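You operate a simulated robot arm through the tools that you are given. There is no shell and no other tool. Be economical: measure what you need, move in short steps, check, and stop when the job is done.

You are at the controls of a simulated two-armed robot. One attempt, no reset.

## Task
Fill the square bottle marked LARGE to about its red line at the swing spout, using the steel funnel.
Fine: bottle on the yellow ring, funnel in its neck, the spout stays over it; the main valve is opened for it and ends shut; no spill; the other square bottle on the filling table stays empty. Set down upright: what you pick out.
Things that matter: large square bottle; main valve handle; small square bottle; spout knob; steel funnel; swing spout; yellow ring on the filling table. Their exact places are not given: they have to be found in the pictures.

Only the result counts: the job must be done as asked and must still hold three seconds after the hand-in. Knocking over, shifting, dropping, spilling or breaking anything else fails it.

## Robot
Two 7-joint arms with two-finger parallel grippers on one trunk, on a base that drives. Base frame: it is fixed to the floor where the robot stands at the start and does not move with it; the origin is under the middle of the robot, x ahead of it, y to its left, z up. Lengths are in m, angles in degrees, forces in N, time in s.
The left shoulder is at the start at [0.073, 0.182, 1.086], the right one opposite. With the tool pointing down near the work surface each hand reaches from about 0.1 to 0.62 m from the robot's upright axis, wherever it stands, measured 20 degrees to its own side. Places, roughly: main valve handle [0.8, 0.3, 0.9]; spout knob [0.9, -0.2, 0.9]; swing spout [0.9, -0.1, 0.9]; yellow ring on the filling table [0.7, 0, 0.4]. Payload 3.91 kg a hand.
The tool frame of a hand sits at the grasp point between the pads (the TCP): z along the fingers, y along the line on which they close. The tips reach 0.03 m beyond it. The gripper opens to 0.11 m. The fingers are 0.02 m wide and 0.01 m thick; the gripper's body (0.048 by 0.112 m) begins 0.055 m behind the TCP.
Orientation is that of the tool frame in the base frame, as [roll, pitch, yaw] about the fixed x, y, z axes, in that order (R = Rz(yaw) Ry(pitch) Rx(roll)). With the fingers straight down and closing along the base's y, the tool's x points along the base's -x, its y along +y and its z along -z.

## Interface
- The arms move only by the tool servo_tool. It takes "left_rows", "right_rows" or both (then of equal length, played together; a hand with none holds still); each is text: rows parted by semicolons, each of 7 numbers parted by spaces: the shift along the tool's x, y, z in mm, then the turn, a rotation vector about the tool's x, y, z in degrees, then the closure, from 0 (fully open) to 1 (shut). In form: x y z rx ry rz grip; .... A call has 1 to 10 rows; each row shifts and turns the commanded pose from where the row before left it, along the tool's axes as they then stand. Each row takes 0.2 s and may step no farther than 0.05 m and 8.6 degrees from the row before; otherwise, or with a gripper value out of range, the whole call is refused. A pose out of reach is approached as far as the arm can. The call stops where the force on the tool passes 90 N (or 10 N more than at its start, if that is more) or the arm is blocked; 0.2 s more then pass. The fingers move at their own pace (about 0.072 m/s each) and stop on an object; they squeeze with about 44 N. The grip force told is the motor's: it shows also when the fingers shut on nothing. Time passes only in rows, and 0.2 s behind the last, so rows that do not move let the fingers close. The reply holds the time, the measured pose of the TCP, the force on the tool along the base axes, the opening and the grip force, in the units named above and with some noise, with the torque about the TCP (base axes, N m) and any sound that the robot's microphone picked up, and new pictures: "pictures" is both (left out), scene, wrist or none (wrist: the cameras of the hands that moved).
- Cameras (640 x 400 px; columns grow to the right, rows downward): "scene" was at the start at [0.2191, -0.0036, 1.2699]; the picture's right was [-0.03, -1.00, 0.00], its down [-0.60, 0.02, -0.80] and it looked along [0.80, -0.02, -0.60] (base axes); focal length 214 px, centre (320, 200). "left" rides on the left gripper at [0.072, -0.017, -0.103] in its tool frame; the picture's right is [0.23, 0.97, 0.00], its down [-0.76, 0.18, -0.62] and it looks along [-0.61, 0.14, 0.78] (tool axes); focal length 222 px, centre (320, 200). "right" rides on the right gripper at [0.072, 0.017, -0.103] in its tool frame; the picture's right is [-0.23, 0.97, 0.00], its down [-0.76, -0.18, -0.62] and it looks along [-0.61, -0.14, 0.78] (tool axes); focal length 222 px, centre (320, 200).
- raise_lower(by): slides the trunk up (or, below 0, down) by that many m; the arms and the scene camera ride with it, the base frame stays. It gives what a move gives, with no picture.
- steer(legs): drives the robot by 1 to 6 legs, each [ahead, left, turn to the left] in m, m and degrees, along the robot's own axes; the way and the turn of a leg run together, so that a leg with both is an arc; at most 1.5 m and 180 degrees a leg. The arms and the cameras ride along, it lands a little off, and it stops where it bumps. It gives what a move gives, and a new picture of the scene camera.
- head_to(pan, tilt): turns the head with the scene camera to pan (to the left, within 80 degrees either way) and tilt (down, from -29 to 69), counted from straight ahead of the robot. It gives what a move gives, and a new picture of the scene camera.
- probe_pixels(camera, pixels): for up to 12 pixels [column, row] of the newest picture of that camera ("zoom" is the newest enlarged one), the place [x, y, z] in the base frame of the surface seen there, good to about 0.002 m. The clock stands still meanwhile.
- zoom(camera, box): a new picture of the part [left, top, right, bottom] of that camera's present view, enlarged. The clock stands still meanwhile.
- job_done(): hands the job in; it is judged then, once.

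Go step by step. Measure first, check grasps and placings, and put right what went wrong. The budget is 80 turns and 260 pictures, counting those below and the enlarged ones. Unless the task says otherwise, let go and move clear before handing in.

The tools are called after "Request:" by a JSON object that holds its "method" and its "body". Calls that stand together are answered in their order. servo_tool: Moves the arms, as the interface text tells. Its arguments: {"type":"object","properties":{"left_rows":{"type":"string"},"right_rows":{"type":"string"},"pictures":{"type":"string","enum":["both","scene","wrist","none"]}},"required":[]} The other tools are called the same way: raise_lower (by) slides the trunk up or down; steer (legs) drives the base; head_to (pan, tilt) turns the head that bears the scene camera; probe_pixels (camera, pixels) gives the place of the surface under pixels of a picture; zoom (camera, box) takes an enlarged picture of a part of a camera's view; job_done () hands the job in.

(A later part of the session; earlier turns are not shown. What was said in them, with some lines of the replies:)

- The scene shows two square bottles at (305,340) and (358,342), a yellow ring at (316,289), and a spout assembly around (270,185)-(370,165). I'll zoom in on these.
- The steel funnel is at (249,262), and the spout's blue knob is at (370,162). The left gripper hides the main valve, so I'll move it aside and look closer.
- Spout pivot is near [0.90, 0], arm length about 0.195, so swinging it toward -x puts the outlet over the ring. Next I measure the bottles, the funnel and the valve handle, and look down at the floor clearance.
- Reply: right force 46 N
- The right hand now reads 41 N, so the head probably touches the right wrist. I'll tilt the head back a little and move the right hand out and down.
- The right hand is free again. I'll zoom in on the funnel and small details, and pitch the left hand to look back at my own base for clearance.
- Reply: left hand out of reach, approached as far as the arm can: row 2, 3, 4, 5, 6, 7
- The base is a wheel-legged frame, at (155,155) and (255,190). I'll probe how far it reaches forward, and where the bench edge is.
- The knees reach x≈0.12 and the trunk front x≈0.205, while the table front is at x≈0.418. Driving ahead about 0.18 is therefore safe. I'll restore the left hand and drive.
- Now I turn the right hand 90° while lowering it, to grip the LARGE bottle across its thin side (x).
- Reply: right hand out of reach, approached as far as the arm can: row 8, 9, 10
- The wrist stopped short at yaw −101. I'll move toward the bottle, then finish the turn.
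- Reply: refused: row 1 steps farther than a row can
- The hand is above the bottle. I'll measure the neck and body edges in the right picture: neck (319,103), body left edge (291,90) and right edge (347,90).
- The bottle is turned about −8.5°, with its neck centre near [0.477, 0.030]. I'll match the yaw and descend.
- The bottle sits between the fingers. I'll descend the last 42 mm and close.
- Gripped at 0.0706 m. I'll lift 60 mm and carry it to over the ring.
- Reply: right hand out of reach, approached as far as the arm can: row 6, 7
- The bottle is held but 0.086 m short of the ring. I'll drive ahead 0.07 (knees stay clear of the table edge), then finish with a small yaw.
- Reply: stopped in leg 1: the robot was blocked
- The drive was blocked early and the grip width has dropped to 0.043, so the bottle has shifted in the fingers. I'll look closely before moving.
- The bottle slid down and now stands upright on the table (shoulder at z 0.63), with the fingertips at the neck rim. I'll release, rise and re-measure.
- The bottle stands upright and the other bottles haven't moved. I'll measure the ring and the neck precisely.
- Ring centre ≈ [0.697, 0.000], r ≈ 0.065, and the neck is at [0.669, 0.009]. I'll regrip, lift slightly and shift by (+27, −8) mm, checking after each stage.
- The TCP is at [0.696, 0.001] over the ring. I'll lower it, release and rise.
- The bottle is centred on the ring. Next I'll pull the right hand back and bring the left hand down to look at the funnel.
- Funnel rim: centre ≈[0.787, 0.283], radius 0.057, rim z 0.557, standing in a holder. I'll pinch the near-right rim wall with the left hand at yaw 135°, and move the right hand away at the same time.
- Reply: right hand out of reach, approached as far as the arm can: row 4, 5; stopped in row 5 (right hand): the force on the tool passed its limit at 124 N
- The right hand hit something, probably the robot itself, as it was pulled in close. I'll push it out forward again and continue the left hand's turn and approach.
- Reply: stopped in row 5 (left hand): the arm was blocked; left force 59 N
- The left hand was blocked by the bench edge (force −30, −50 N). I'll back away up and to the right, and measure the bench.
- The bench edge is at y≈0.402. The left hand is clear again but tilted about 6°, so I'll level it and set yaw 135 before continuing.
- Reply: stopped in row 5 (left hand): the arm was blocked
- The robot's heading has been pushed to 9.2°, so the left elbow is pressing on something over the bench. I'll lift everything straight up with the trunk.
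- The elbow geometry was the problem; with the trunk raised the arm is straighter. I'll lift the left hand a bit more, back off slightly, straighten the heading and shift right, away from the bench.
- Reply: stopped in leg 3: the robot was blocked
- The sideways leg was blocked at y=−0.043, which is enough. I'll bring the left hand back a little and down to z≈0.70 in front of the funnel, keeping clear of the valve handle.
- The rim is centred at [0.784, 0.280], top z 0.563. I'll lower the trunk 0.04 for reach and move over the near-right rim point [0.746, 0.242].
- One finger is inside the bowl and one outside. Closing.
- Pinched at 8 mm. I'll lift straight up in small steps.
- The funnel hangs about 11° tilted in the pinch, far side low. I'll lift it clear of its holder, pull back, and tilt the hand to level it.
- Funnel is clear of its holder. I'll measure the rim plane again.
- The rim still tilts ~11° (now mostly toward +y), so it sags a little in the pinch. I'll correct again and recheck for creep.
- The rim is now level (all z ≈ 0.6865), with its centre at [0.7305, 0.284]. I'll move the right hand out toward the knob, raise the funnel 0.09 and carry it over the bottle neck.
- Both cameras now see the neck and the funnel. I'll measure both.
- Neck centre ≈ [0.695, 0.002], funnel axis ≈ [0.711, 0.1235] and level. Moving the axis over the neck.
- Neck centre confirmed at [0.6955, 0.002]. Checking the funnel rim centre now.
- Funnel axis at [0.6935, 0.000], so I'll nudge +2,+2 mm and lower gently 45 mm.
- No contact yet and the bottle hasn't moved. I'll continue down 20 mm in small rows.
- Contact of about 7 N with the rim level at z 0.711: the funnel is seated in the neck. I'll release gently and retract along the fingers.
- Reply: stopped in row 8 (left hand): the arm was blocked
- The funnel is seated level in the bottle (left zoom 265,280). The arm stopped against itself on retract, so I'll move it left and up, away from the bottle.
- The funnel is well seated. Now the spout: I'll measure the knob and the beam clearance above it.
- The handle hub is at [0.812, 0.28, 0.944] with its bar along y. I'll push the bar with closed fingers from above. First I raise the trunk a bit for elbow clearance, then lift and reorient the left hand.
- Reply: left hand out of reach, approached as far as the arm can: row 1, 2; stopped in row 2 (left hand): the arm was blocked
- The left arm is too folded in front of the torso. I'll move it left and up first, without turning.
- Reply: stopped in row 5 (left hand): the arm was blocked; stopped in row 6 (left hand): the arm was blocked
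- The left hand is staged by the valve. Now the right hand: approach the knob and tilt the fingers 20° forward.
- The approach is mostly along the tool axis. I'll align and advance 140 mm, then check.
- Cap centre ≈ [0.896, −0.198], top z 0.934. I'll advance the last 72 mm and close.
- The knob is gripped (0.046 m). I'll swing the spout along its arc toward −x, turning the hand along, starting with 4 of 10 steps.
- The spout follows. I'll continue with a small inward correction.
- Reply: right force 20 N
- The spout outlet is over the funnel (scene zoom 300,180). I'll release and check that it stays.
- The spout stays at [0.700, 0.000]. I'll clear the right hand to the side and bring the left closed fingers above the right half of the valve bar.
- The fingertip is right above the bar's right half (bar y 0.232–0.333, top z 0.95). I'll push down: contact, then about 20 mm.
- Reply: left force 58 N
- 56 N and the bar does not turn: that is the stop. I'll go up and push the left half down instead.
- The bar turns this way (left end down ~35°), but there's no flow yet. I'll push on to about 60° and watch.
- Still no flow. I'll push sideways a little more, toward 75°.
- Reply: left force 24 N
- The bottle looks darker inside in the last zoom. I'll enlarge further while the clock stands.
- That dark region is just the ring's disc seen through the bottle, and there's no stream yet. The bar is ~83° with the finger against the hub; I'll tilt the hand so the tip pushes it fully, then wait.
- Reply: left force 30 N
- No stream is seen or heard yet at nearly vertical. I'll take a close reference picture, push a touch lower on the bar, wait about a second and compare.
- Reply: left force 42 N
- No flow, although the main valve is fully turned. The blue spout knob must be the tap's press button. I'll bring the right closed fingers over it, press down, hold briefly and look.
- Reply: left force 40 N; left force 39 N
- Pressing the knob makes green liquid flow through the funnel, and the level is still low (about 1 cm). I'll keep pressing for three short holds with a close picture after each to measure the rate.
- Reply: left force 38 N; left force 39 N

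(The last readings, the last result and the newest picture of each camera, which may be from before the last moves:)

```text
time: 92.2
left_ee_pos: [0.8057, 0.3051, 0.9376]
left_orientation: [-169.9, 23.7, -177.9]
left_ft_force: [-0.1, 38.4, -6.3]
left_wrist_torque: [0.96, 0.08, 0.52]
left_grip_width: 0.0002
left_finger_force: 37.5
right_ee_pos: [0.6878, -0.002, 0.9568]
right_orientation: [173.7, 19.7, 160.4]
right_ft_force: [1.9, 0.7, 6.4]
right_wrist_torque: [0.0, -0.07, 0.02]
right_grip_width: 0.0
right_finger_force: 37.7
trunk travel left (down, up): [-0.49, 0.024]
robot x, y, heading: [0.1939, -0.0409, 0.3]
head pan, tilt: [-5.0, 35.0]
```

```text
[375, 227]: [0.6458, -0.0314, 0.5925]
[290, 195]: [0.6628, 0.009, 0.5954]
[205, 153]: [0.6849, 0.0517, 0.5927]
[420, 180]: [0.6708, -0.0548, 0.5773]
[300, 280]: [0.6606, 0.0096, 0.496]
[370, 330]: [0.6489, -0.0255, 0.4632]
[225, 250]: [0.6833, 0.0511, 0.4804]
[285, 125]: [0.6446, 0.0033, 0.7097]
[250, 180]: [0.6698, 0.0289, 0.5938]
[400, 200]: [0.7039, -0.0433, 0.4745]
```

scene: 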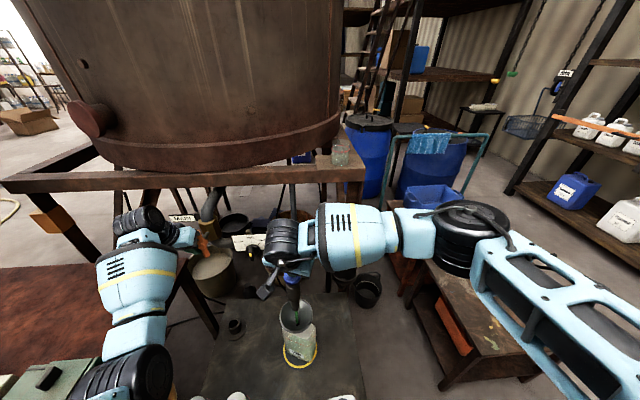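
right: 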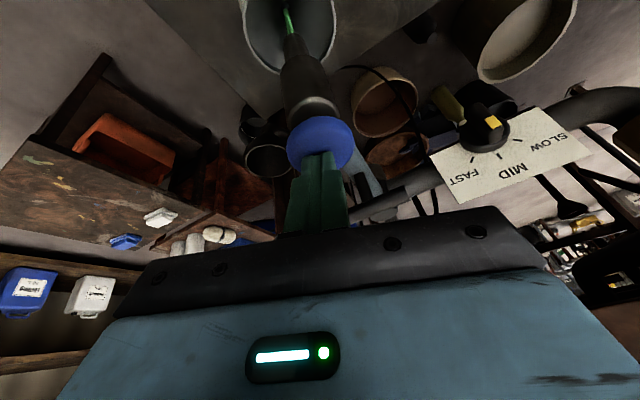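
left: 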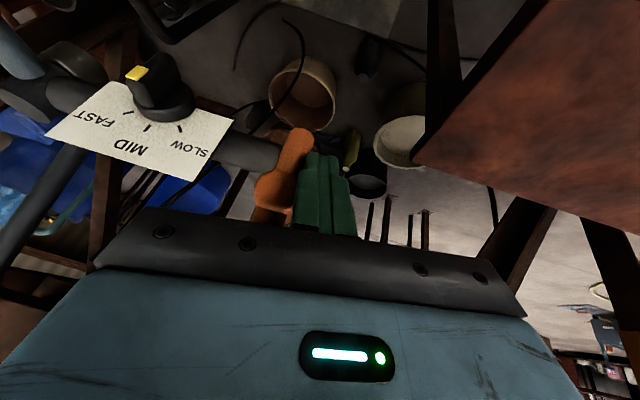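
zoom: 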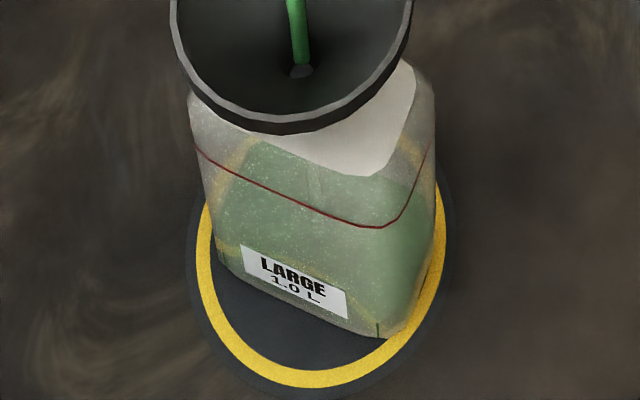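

Probing (400,200) sees the liquid surface itself at z 0.4745, the red line is at z 0.593, and the level rises about 9.3 mm/s. So ~12.7 s remain, and I'll hold for 11 s and re-measure.

Request:
{"method": "servo_tool", "body": {"right_rows": "0 0 0 0 0 0 1;0 0 0 0 0 0 1;0 0 0 0 0 0 1;0 0 0 0 0 0 1;0 0 0 0 0 0 1;0 0 0 0 0 0 1;0 0 0 0 0 0 1;0 0 0 0 0 0 1;0 0 0 0 0 0 1;0 0 0 0 0 0 1", "pictures": "none"}}

Request:
{"method": "servo_tool", "body": {"right_rows": "0 0 0 0 0 0 1;0 0 0 0 0 0 1;0 0 0 0 0 0 1;0 0 0 0 0 0 1;0 0 0 0 0 0 1;0 0 0 0 0 0 1;0 0 0 0 0 0 1;0 0 0 0 0 0 1;0 0 0 0 0 0 1;0 0 0 0 0 0 1", "pictures": "scene"}}

Request:
{"method": "zoom", "body": {"camera": "scene", "box": [280, 315, 320, 370]}}

Request:
{"method": "probe_pixels", "body": {"camera": "zoom", "pixels": [[400, 200], [410, 230], [330, 235], [300, 225], [250, 210], [350, 185]]}}

Request:
{"method": "servo_tool", "body": {"right_rows": "0 0 0 0 0 0 1;0 0 0 0 0 0 1;0 0 0 0 0 0 1;0 0 0 0 0 0 1;0 0 0 0 0 0 1;0 0 0 0 0 0 1;0 0 0 0 0 0 1;0 0 0 0 0 0 1;0 0 0 0 0 0 1;0 0 0 0 0 0 1", "pictures": "none"}}

Request:
{"method": "servo_tool", "body": {"right_rows": "0 0 0 0 0 0 1;0 0 0 0 0 0 1;0 0 0 0 0 0 1;0 0 0 0 0 0 1;0 0 0 0 0 0 1;0 0 0 0 0 0 1;0 0 0 0 0 0 1;0 0 0 0 0 0 1;0 0 0 0 0 0 1;0 0 0 0 0 0 1", "pictures": "none"}}

Request:
{"method": "servo_tool", "body": {"right_rows": "0 0 0 0 0 0 1;0 0 0 0 0 0 1;0 0 0 0 0 0 1;0 0 0 0 0 0 1;0 0 0 0 0 0 1;0 0 0 0 0 0 1;0 0 0 0 0 0 1;0 0 0 0 0 0 1;0 0 0 0 0 0 1", "pictures": "both"}}

Request:
{"method": "zoom", "body": {"camera": "scene", "box": [280, 315, 320, 370]}}

Request:
{"method": "probe_pixels", "body": {"camera": "zoom", "pixels": [[400, 200], [410, 230], [330, 235], [300, 180], [250, 165], [350, 185], [415, 190], [385, 200], [230, 155], [330, 195]]}}

```text
time: 94.4
left_ee_pos: [0.8038, 0.3051, 0.9384]
left_orientation: [-169.7, 23.7, -177.9]
left_ft_force: [3.2, 38.4, 1.2]
left_wrist_torque: [0.89, -0.07, 0.57]
left_grip_width: 0.0
left_finger_force: 38.2
right_ee_pos: [0.6865, -0.001, 0.9575]
right_orientation: [173.7, 19.9, 160.4]
right_ft_force: [1.3, -0.3, 5.2]
right_wrist_torque: [0.0, -0.03, 0.02]
right_grip_width: 0.0001
right_finger_force: 37.0
trunk travel left (down, up): [-0.49, 0.024]
robot x, y, heading: [0.1957, -0.0419, 0.4]
head pan, tilt: [-5.0, 35.0]
```

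```text
time: 96.6
left_ee_pos: [0.8037, 0.3051, 0.937]
left_orientation: [-169.8, 23.7, -178.0]
left_ft_force: [1.9, 38.0, 1.9]
left_wrist_torque: [0.85, -0.11, 0.58]
left_grip_width: 0.0002
left_finger_force: 37.6
right_ee_pos: [0.6859, -0.0025, 0.9567]
right_orientation: [173.7, 19.8, 160.3]
right_ft_force: [2.0, 0.0, 4.9]
right_wrist_torque: [0.02, -0.07, 0.01]
right_grip_width: 0.0003
right_finger_force: 37.7
trunk travel left (down, up): [-0.49, 0.024]
robot x, y, heading: [0.1944, -0.0438, 0.7]
head pan, tilt: [-5.0, 35.0]
```

scene: 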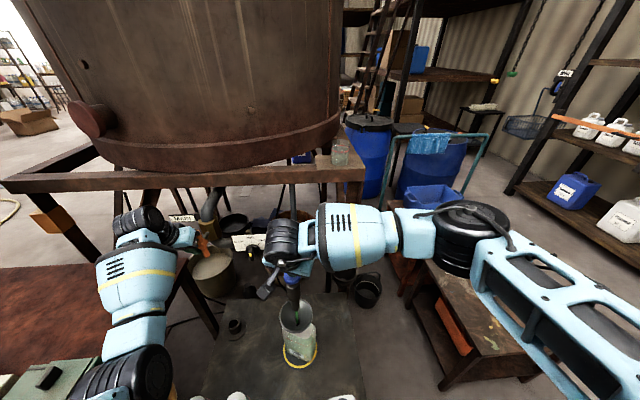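

```text
7.27 times, centred on (300, 342) of scene
```

zoom: 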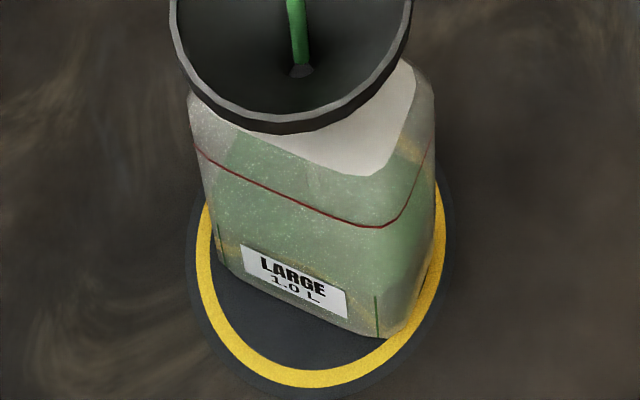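

```text
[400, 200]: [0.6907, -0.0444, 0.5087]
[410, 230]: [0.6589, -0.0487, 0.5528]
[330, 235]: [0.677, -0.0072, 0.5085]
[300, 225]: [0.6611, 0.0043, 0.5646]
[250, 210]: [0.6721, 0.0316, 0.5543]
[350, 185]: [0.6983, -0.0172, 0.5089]
```

```text
time: 98.8
left_ee_pos: [0.8045, 0.3048, 0.9377]
left_orientation: [-169.8, 23.6, -177.8]
left_ft_force: [-0.3, 37.6, 0.7]
left_wrist_torque: [0.89, 0.03, 0.55]
left_grip_width: 0.0002
left_finger_force: 37.7
right_ee_pos: [0.6875, -0.0019, 0.9587]
right_orientation: [173.7, 19.7, 160.3]
right_ft_force: [2.5, -0.1, 6.8]
right_wrist_torque: [0.02, -0.03, 0.02]
right_grip_width: 0.0
right_finger_force: 37.7
trunk travel left (down, up): [-0.49, 0.024]
robot x, y, heading: [0.1943, -0.0448, 0.4]
head pan, tilt: [-5.0, 35.0]
```

```text
time: 101.0
left_ee_pos: [0.8043, 0.3056, 0.9373]
left_orientation: [-169.9, 23.6, -177.9]
left_ft_force: [-1.1, 36.6, -0.4]
left_wrist_torque: [0.91, 0.07, 0.57]
left_grip_width: 0.0
left_finger_force: 38.1
right_ee_pos: [0.6869, -0.0021, 0.957]
right_orientation: [173.7, 19.7, 160.3]
right_ft_force: [0.8, -0.2, 6.5]
right_wrist_torque: [0.05, 0.02, -0.05]
right_grip_width: 0.0001
right_finger_force: 37.4
trunk travel left (down, up): [-0.49, 0.024]
robot x, y, heading: [0.1909, -0.0434, 0.4]
head pan, tilt: [-5.0, 35.0]
```

```text
time: 103.0
left_ee_pos: [0.8046, 0.3056, 0.9378]
left_orientation: [-169.8, 23.6, -178.0]
left_ft_force: [-1.4, 36.9, -1.3]
left_wrist_torque: [0.94, 0.07, 0.55]
left_grip_width: 0.0001
left_finger_force: 38.2
right_ee_pos: [0.6858, -0.0012, 0.9574]
right_orientation: [173.6, 19.8, 160.3]
right_ft_force: [0.0, -0.2, 5.6]
right_wrist_torque: [0.04, 0.02, 0.0]
right_grip_width: 0.0
right_finger_force: 37.9
trunk travel left (down, up): [-0.49, 0.024]
robot x, y, heading: [0.1907, -0.0477, 0.6]
head pan, tilt: [-5.0, 35.0]
```

scene: 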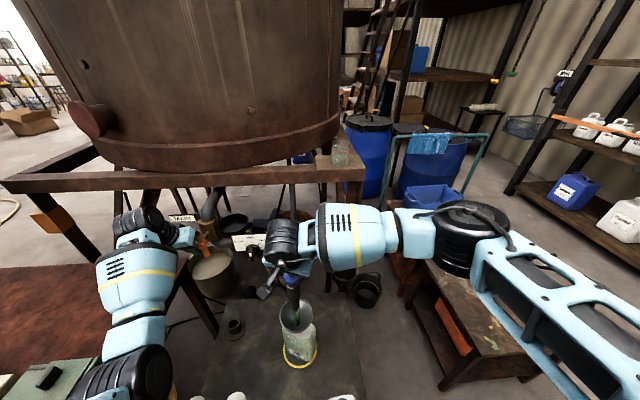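
right: 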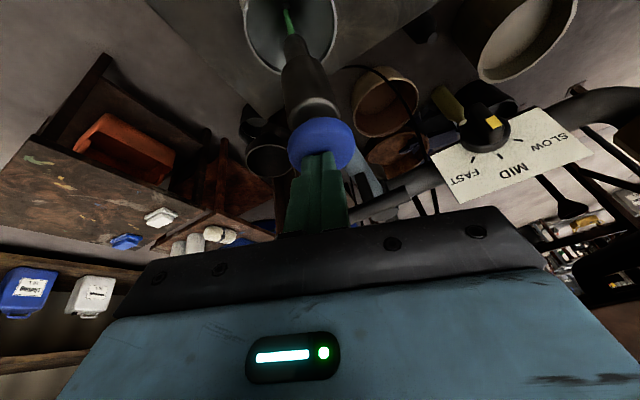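

```text
7.27 times, centred on (300, 342) of scene
```

zoom: 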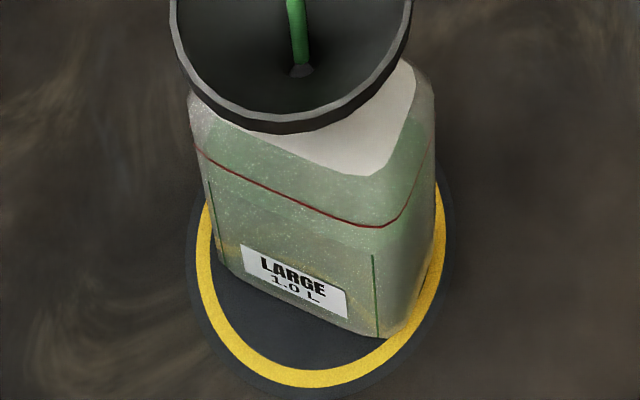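

```text
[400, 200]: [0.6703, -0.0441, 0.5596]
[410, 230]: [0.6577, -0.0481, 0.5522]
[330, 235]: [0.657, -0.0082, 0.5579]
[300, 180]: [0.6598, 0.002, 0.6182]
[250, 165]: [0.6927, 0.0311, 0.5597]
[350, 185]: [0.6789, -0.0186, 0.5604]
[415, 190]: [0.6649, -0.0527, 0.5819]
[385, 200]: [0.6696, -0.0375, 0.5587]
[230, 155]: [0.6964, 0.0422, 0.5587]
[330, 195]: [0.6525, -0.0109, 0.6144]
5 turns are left
```

Level 0.5597 at t=103, rate 8.0 mm/s, so about 4.2 s remain to the red line at 0.593. I'll hold 3.8 s more, then release and re-measure.

Request:
{"method": "servo_tool", "body": {"right_rows": "0 0 0 0 0 0 1;0 0 0 0 0 0 1;0 0 0 0 0 0 1;0 0 0 0 0 0 1;0 0 0 0 0 0 1;0 0 0 0 0 0 1;0 0 0 0 0 0 1;0 0 0 0 0 0 1;0 0 0 0 0 0 1;0 0 0 0 0 0 1", "pictures": "none"}}

Request:
{"method": "servo_tool", "body": {"right_rows": "0 0 0 0 0 0 1;0 0 0 0 0 0 1;0 0 0 0 0 0 1;0 0 0 0 0 0 1;0 0 0 0 0 0 1;0 0 0 0 0 0 1;0 0 0 0 0 0 1;-5.6 1.7 -15.6 0 0 0 1;-5.6 1.7 -15.6 0 0 0 1;-5.6 1.7 -15.6 0 0 0 1", "pictures": "scene"}}

Request:
{"method": "zoom", "body": {"camera": "scene", "box": [280, 315, 320, 370]}}

Request:
{"method": "probe_pixels", "body": {"camera": "zoom", "pixels": [[400, 200], [350, 185], [330, 195], [385, 200], [250, 165], [230, 155], [300, 180], [415, 160], [400, 150], [410, 175], [375, 227]]}}

Request:
{"method": "zoom", "body": {"camera": "scene", "box": [270, 260, 330, 370]}}

```text
time: 105.2
left_ee_pos: [0.8043, 0.3046, 0.9379]
left_orientation: [-169.8, 23.7, -177.9]
left_ft_force: [-0.7, 36.9, -1.6]
left_wrist_torque: [0.89, 0.02, 0.56]
left_grip_width: 0.0001
left_finger_force: 37.4
right_ee_pos: [0.6861, -0.001, 0.9588]
right_orientation: [173.7, 19.7, 160.2]
right_ft_force: [-0.6, 0.6, 6.0]
right_wrist_torque: [0.02, 0.0, -0.02]
right_grip_width: 0.0
right_finger_force: 37.1
trunk travel left (down, up): [-0.49, 0.024]
robot x, y, heading: [0.1928, -0.0406, 0.6]
head pan, tilt: [-5.0, 35.0]
```

```text
time: 107.4
left_ee_pos: [0.8048, 0.3048, 0.9374]
left_orientation: [-169.8, 23.7, -177.9]
left_ft_force: [-2.0, 36.7, 1.2]
left_wrist_torque: [0.88, 0.04, 0.56]
left_grip_width: 0.0
left_finger_force: 37.8
right_ee_pos: [0.6867, -0.002, 1.0085]
right_orientation: [173.8, 19.8, 160.5]
right_ft_force: [-1.2, 0.5, 0.1]
right_wrist_torque: [0.01, 0.0, 0.0]
right_grip_width: 0.0
right_finger_force: 37.4
trunk travel left (down, up): [-0.49, 0.024]
robot x, y, heading: [0.195, -0.0445, 0.8]
head pan, tilt: [-5.0, 35.0]
```

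scene: 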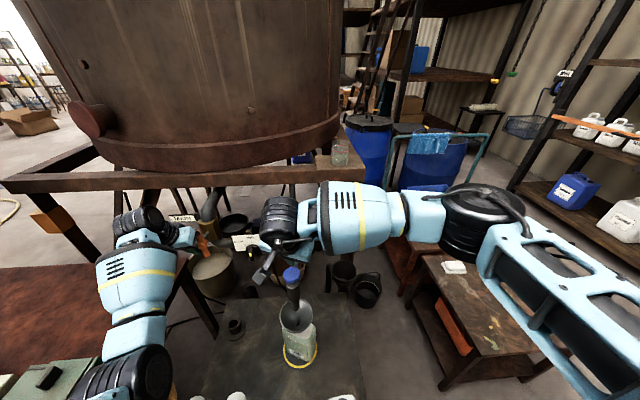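

```text
7.27 times, centred on (300, 342) of scene
```

zoom: 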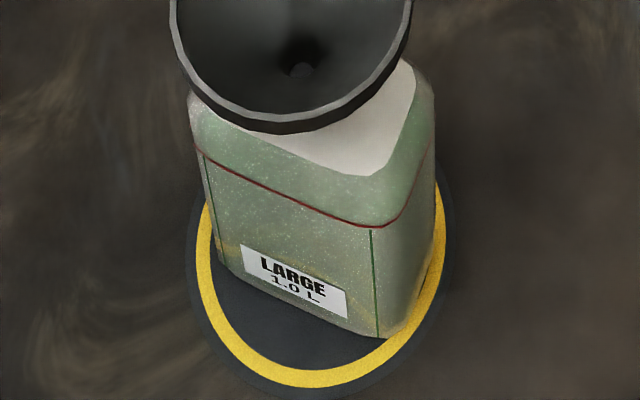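

```text
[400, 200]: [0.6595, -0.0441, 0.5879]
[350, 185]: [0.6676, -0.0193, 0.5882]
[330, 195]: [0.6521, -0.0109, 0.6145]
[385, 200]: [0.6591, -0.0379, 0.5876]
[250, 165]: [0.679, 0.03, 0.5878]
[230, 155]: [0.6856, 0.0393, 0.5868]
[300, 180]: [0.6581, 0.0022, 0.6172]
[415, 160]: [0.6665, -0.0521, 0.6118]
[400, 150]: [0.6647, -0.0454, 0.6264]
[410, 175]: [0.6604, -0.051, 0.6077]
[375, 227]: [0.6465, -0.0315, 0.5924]
```

```text
3.64 times, centred on (300, 315) of scene
4 turns are left
```

zoom: 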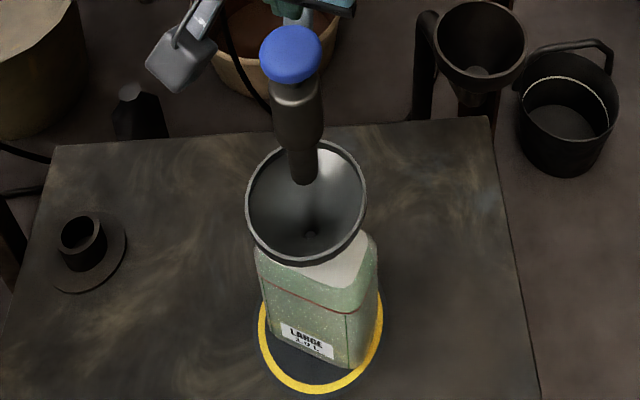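

The flow has stopped with the level at 0.588 (line 0.5925), good. Now I close the main valve: lift the left fingers beside the bar's top end, push it to the right and down to its stop, then retreat both hands and look.

Request:
{"method": "servo_tool", "body": {"left_rows": "0 8 0 0 0 0 1;-8.1 0 -18.3 -5 0 0 1;-8.1 0 -18.3 -5 0 0 1;-7 0 -15.5 0 0 0 1;0 0 0 0 0 0 1", "right_rows": "0 0 0 0 0 0 1;0 0 -20 0 0 0 1;0 0 -20 0 0 0 1;0 -20 -10 0 0 0 1;0 -30 0 0 0 0 1", "pictures": "wrist"}}

Request:
{"method": "servo_tool", "body": {"left_rows": "0 -12 0 0 0 0 1;0 -12 0 0 0 0 1;0 -12 0 0 0 0 1;1.2 -10 2.7 0 0 0 1;2 -8 4.6 0 0 0 1;2 -6 4.6 0 0 0 1;2 0 4.6 0 0 0 1;1.6 0 3.7 0 0 0 1;0 0 0 0 0 0 1", "pictures": "wrist"}}

Request:
{"method": "zoom", "body": {"camera": "left", "box": [200, 80, 440, 260]}}

```text
time: 108.6
left_ee_pos: [0.8037, 0.3072, 0.9972]
left_orientation: [-179.3, 23.8, -178.4]
left_ft_force: [0.3, -0.2, 0.0]
left_wrist_torque: [0.0, -0.01, 0.06]
left_grip_width: 0.0001
left_finger_force: 37.6
right_ee_pos: [0.6536, -0.0531, 1.0505]
right_orientation: [173.4, 19.7, 160.1]
right_ft_force: [0.5, 0.1, 0.2]
right_wrist_torque: [-0.04, 0.0, -0.01]
right_grip_width: 0.0002
right_finger_force: 37.5
trunk travel left (down, up): [-0.49, 0.024]
robot x, y, heading: [0.1914, -0.0405, 0.4]
head pan, tilt: [-5.0, 35.0]
```

right: 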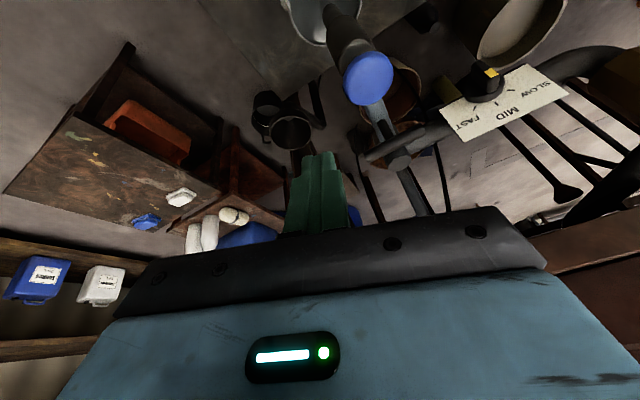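
left: 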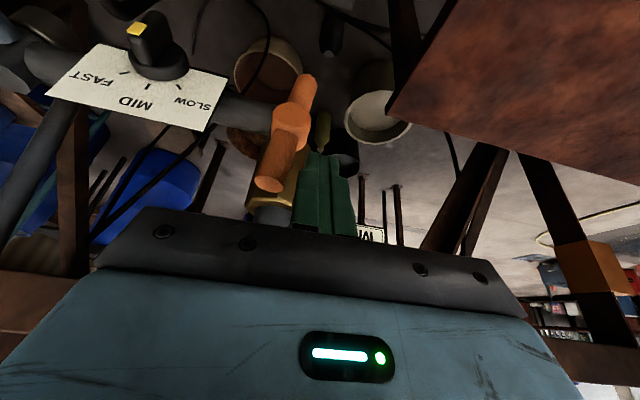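

```text
time: 110.6
left_ee_pos: [0.807, 0.2473, 0.9776]
left_orientation: [-179.4, 24.3, -178.5]
left_ft_force: [-5.3, 0.1, 19.0]
left_wrist_torque: [0.13, -0.03, -0.15]
left_grip_width: 0.0
left_finger_force: 37.4
right_ee_pos: [0.6511, -0.0519, 1.0494]
right_orientation: [173.4, 19.9, 160.2]
right_ft_force: [-1.7, -0.3, 0.1]
right_wrist_torque: [0.01, 0.02, -0.01]
right_grip_width: 0.0
right_finger_force: 37.9
trunk travel left (down, up): [-0.49, 0.024]
robot x, y, heading: [0.1947, -0.0453, 0.4]
head pan, tilt: [-5.0, 35.0]
```

left: 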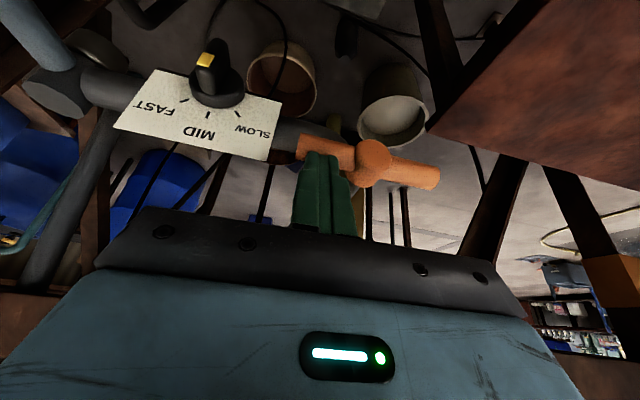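

```text
2.22 times, centred on (320, 170) of left
3 turns are left
```

zoom: 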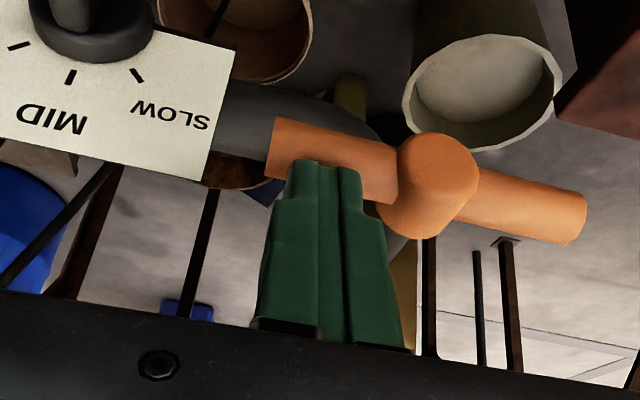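

The bar is back at its stop (horizontal, 19 N against the stop), so the valve is shut. I'll retreat the left hand up and check everything once.

Request:
{"method": "servo_tool", "body": {"left_rows": "-8.1 0 -18.3 0 0 0 1;-8.1 0 -18.3 0 0 0 1;0 0 -20 0 0 0 1;0 0 -20 0 0 0 1;0 0 0 0 0 0 1;0 0 0 0 0 0 1", "pictures": "both"}}

Request:
{"method": "zoom", "body": {"camera": "scene", "box": [150, 200, 350, 395]}}

Request:
{"method": "zoom", "body": {"camera": "left", "box": [200, 60, 480, 260]}}

Request:
{"method": "probe_pixels", "body": {"camera": "zoom", "pixels": [[320, 200]]}}

```text
time: 112.0
left_ee_pos: [0.7895, 0.2482, 1.0497]
left_orientation: [-179.3, 23.8, -178.4]
left_ft_force: [0.0, 0.1, -0.5]
left_wrist_torque: [0.01, 0.01, -0.01]
left_grip_width: 0.0
left_finger_force: 38.0
right_ee_pos: [0.6541, -0.0507, 1.05]
right_orientation: [173.5, 19.7, 160.2]
right_ft_force: [0.4, -0.3, 0.5]
right_wrist_torque: [0.02, 0.03, 0.0]
right_grip_width: 0.0
right_finger_force: 37.8
trunk travel left (down, up): [-0.49, 0.024]
robot x, y, heading: [0.1906, -0.0437, 0.4]
head pan, tilt: [-5.0, 35.0]
```

scene: 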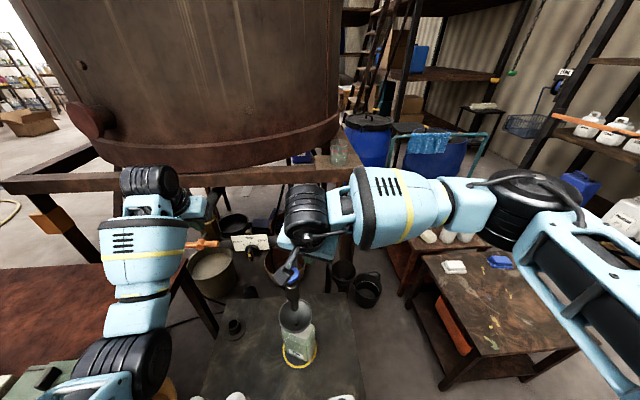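
left: 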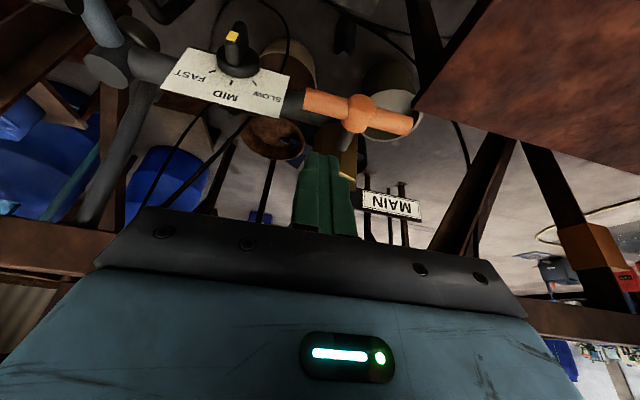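

```text
2.05 times, centred on (250, 298) of scene
```

zoom: 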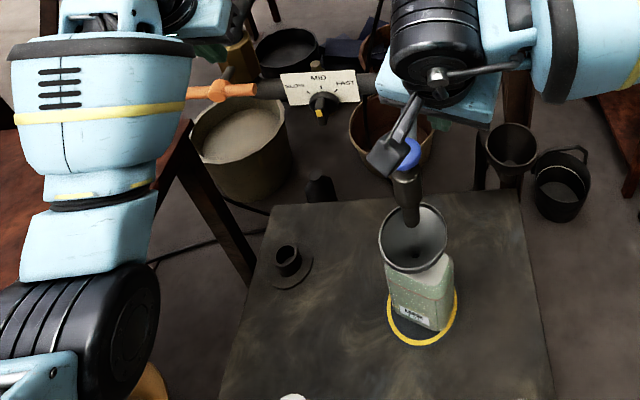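

```text
2.00 times, centred on (340, 160) of left
```

zoom: 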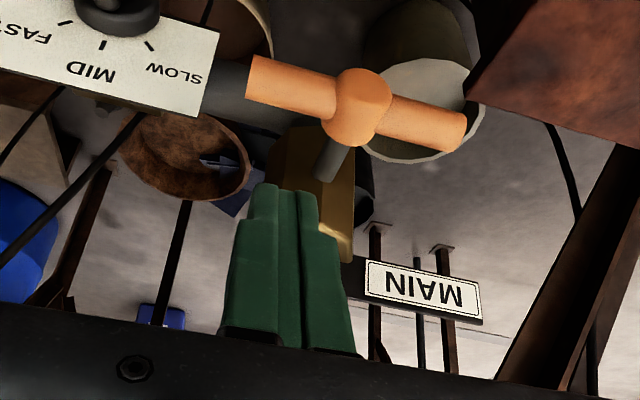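

```text
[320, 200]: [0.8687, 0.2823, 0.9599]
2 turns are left
```

The valve bar is horizontal again (shut), the spout stays over the funnel in the filled bottle on the ring, and both hands are clear. Handing in.

Request:
{"method": "job_done", "body": {}}

```text
The job is handed in.
```

The LARGE bottle is on the yellow ring, filled through the steel funnel to about 4.5 mm below its red line. The spout is still over it, the main valve is shut, and I saw no spill.

- **Small bottle:** nothing was poured into it. I didn't look at it again at the end.
- **Contacts:** The robot bumped something twice while driving, and the left hand and arm pressed against the left-hand bench. After the first bump the small bottle was where it had been. I didn't recheck the bench or the right-hand tables afterwards.
- **Bottle slip:** the LARGE bottle slid in the gripper once on the way to the ring. It landed upright and I re-centred it.
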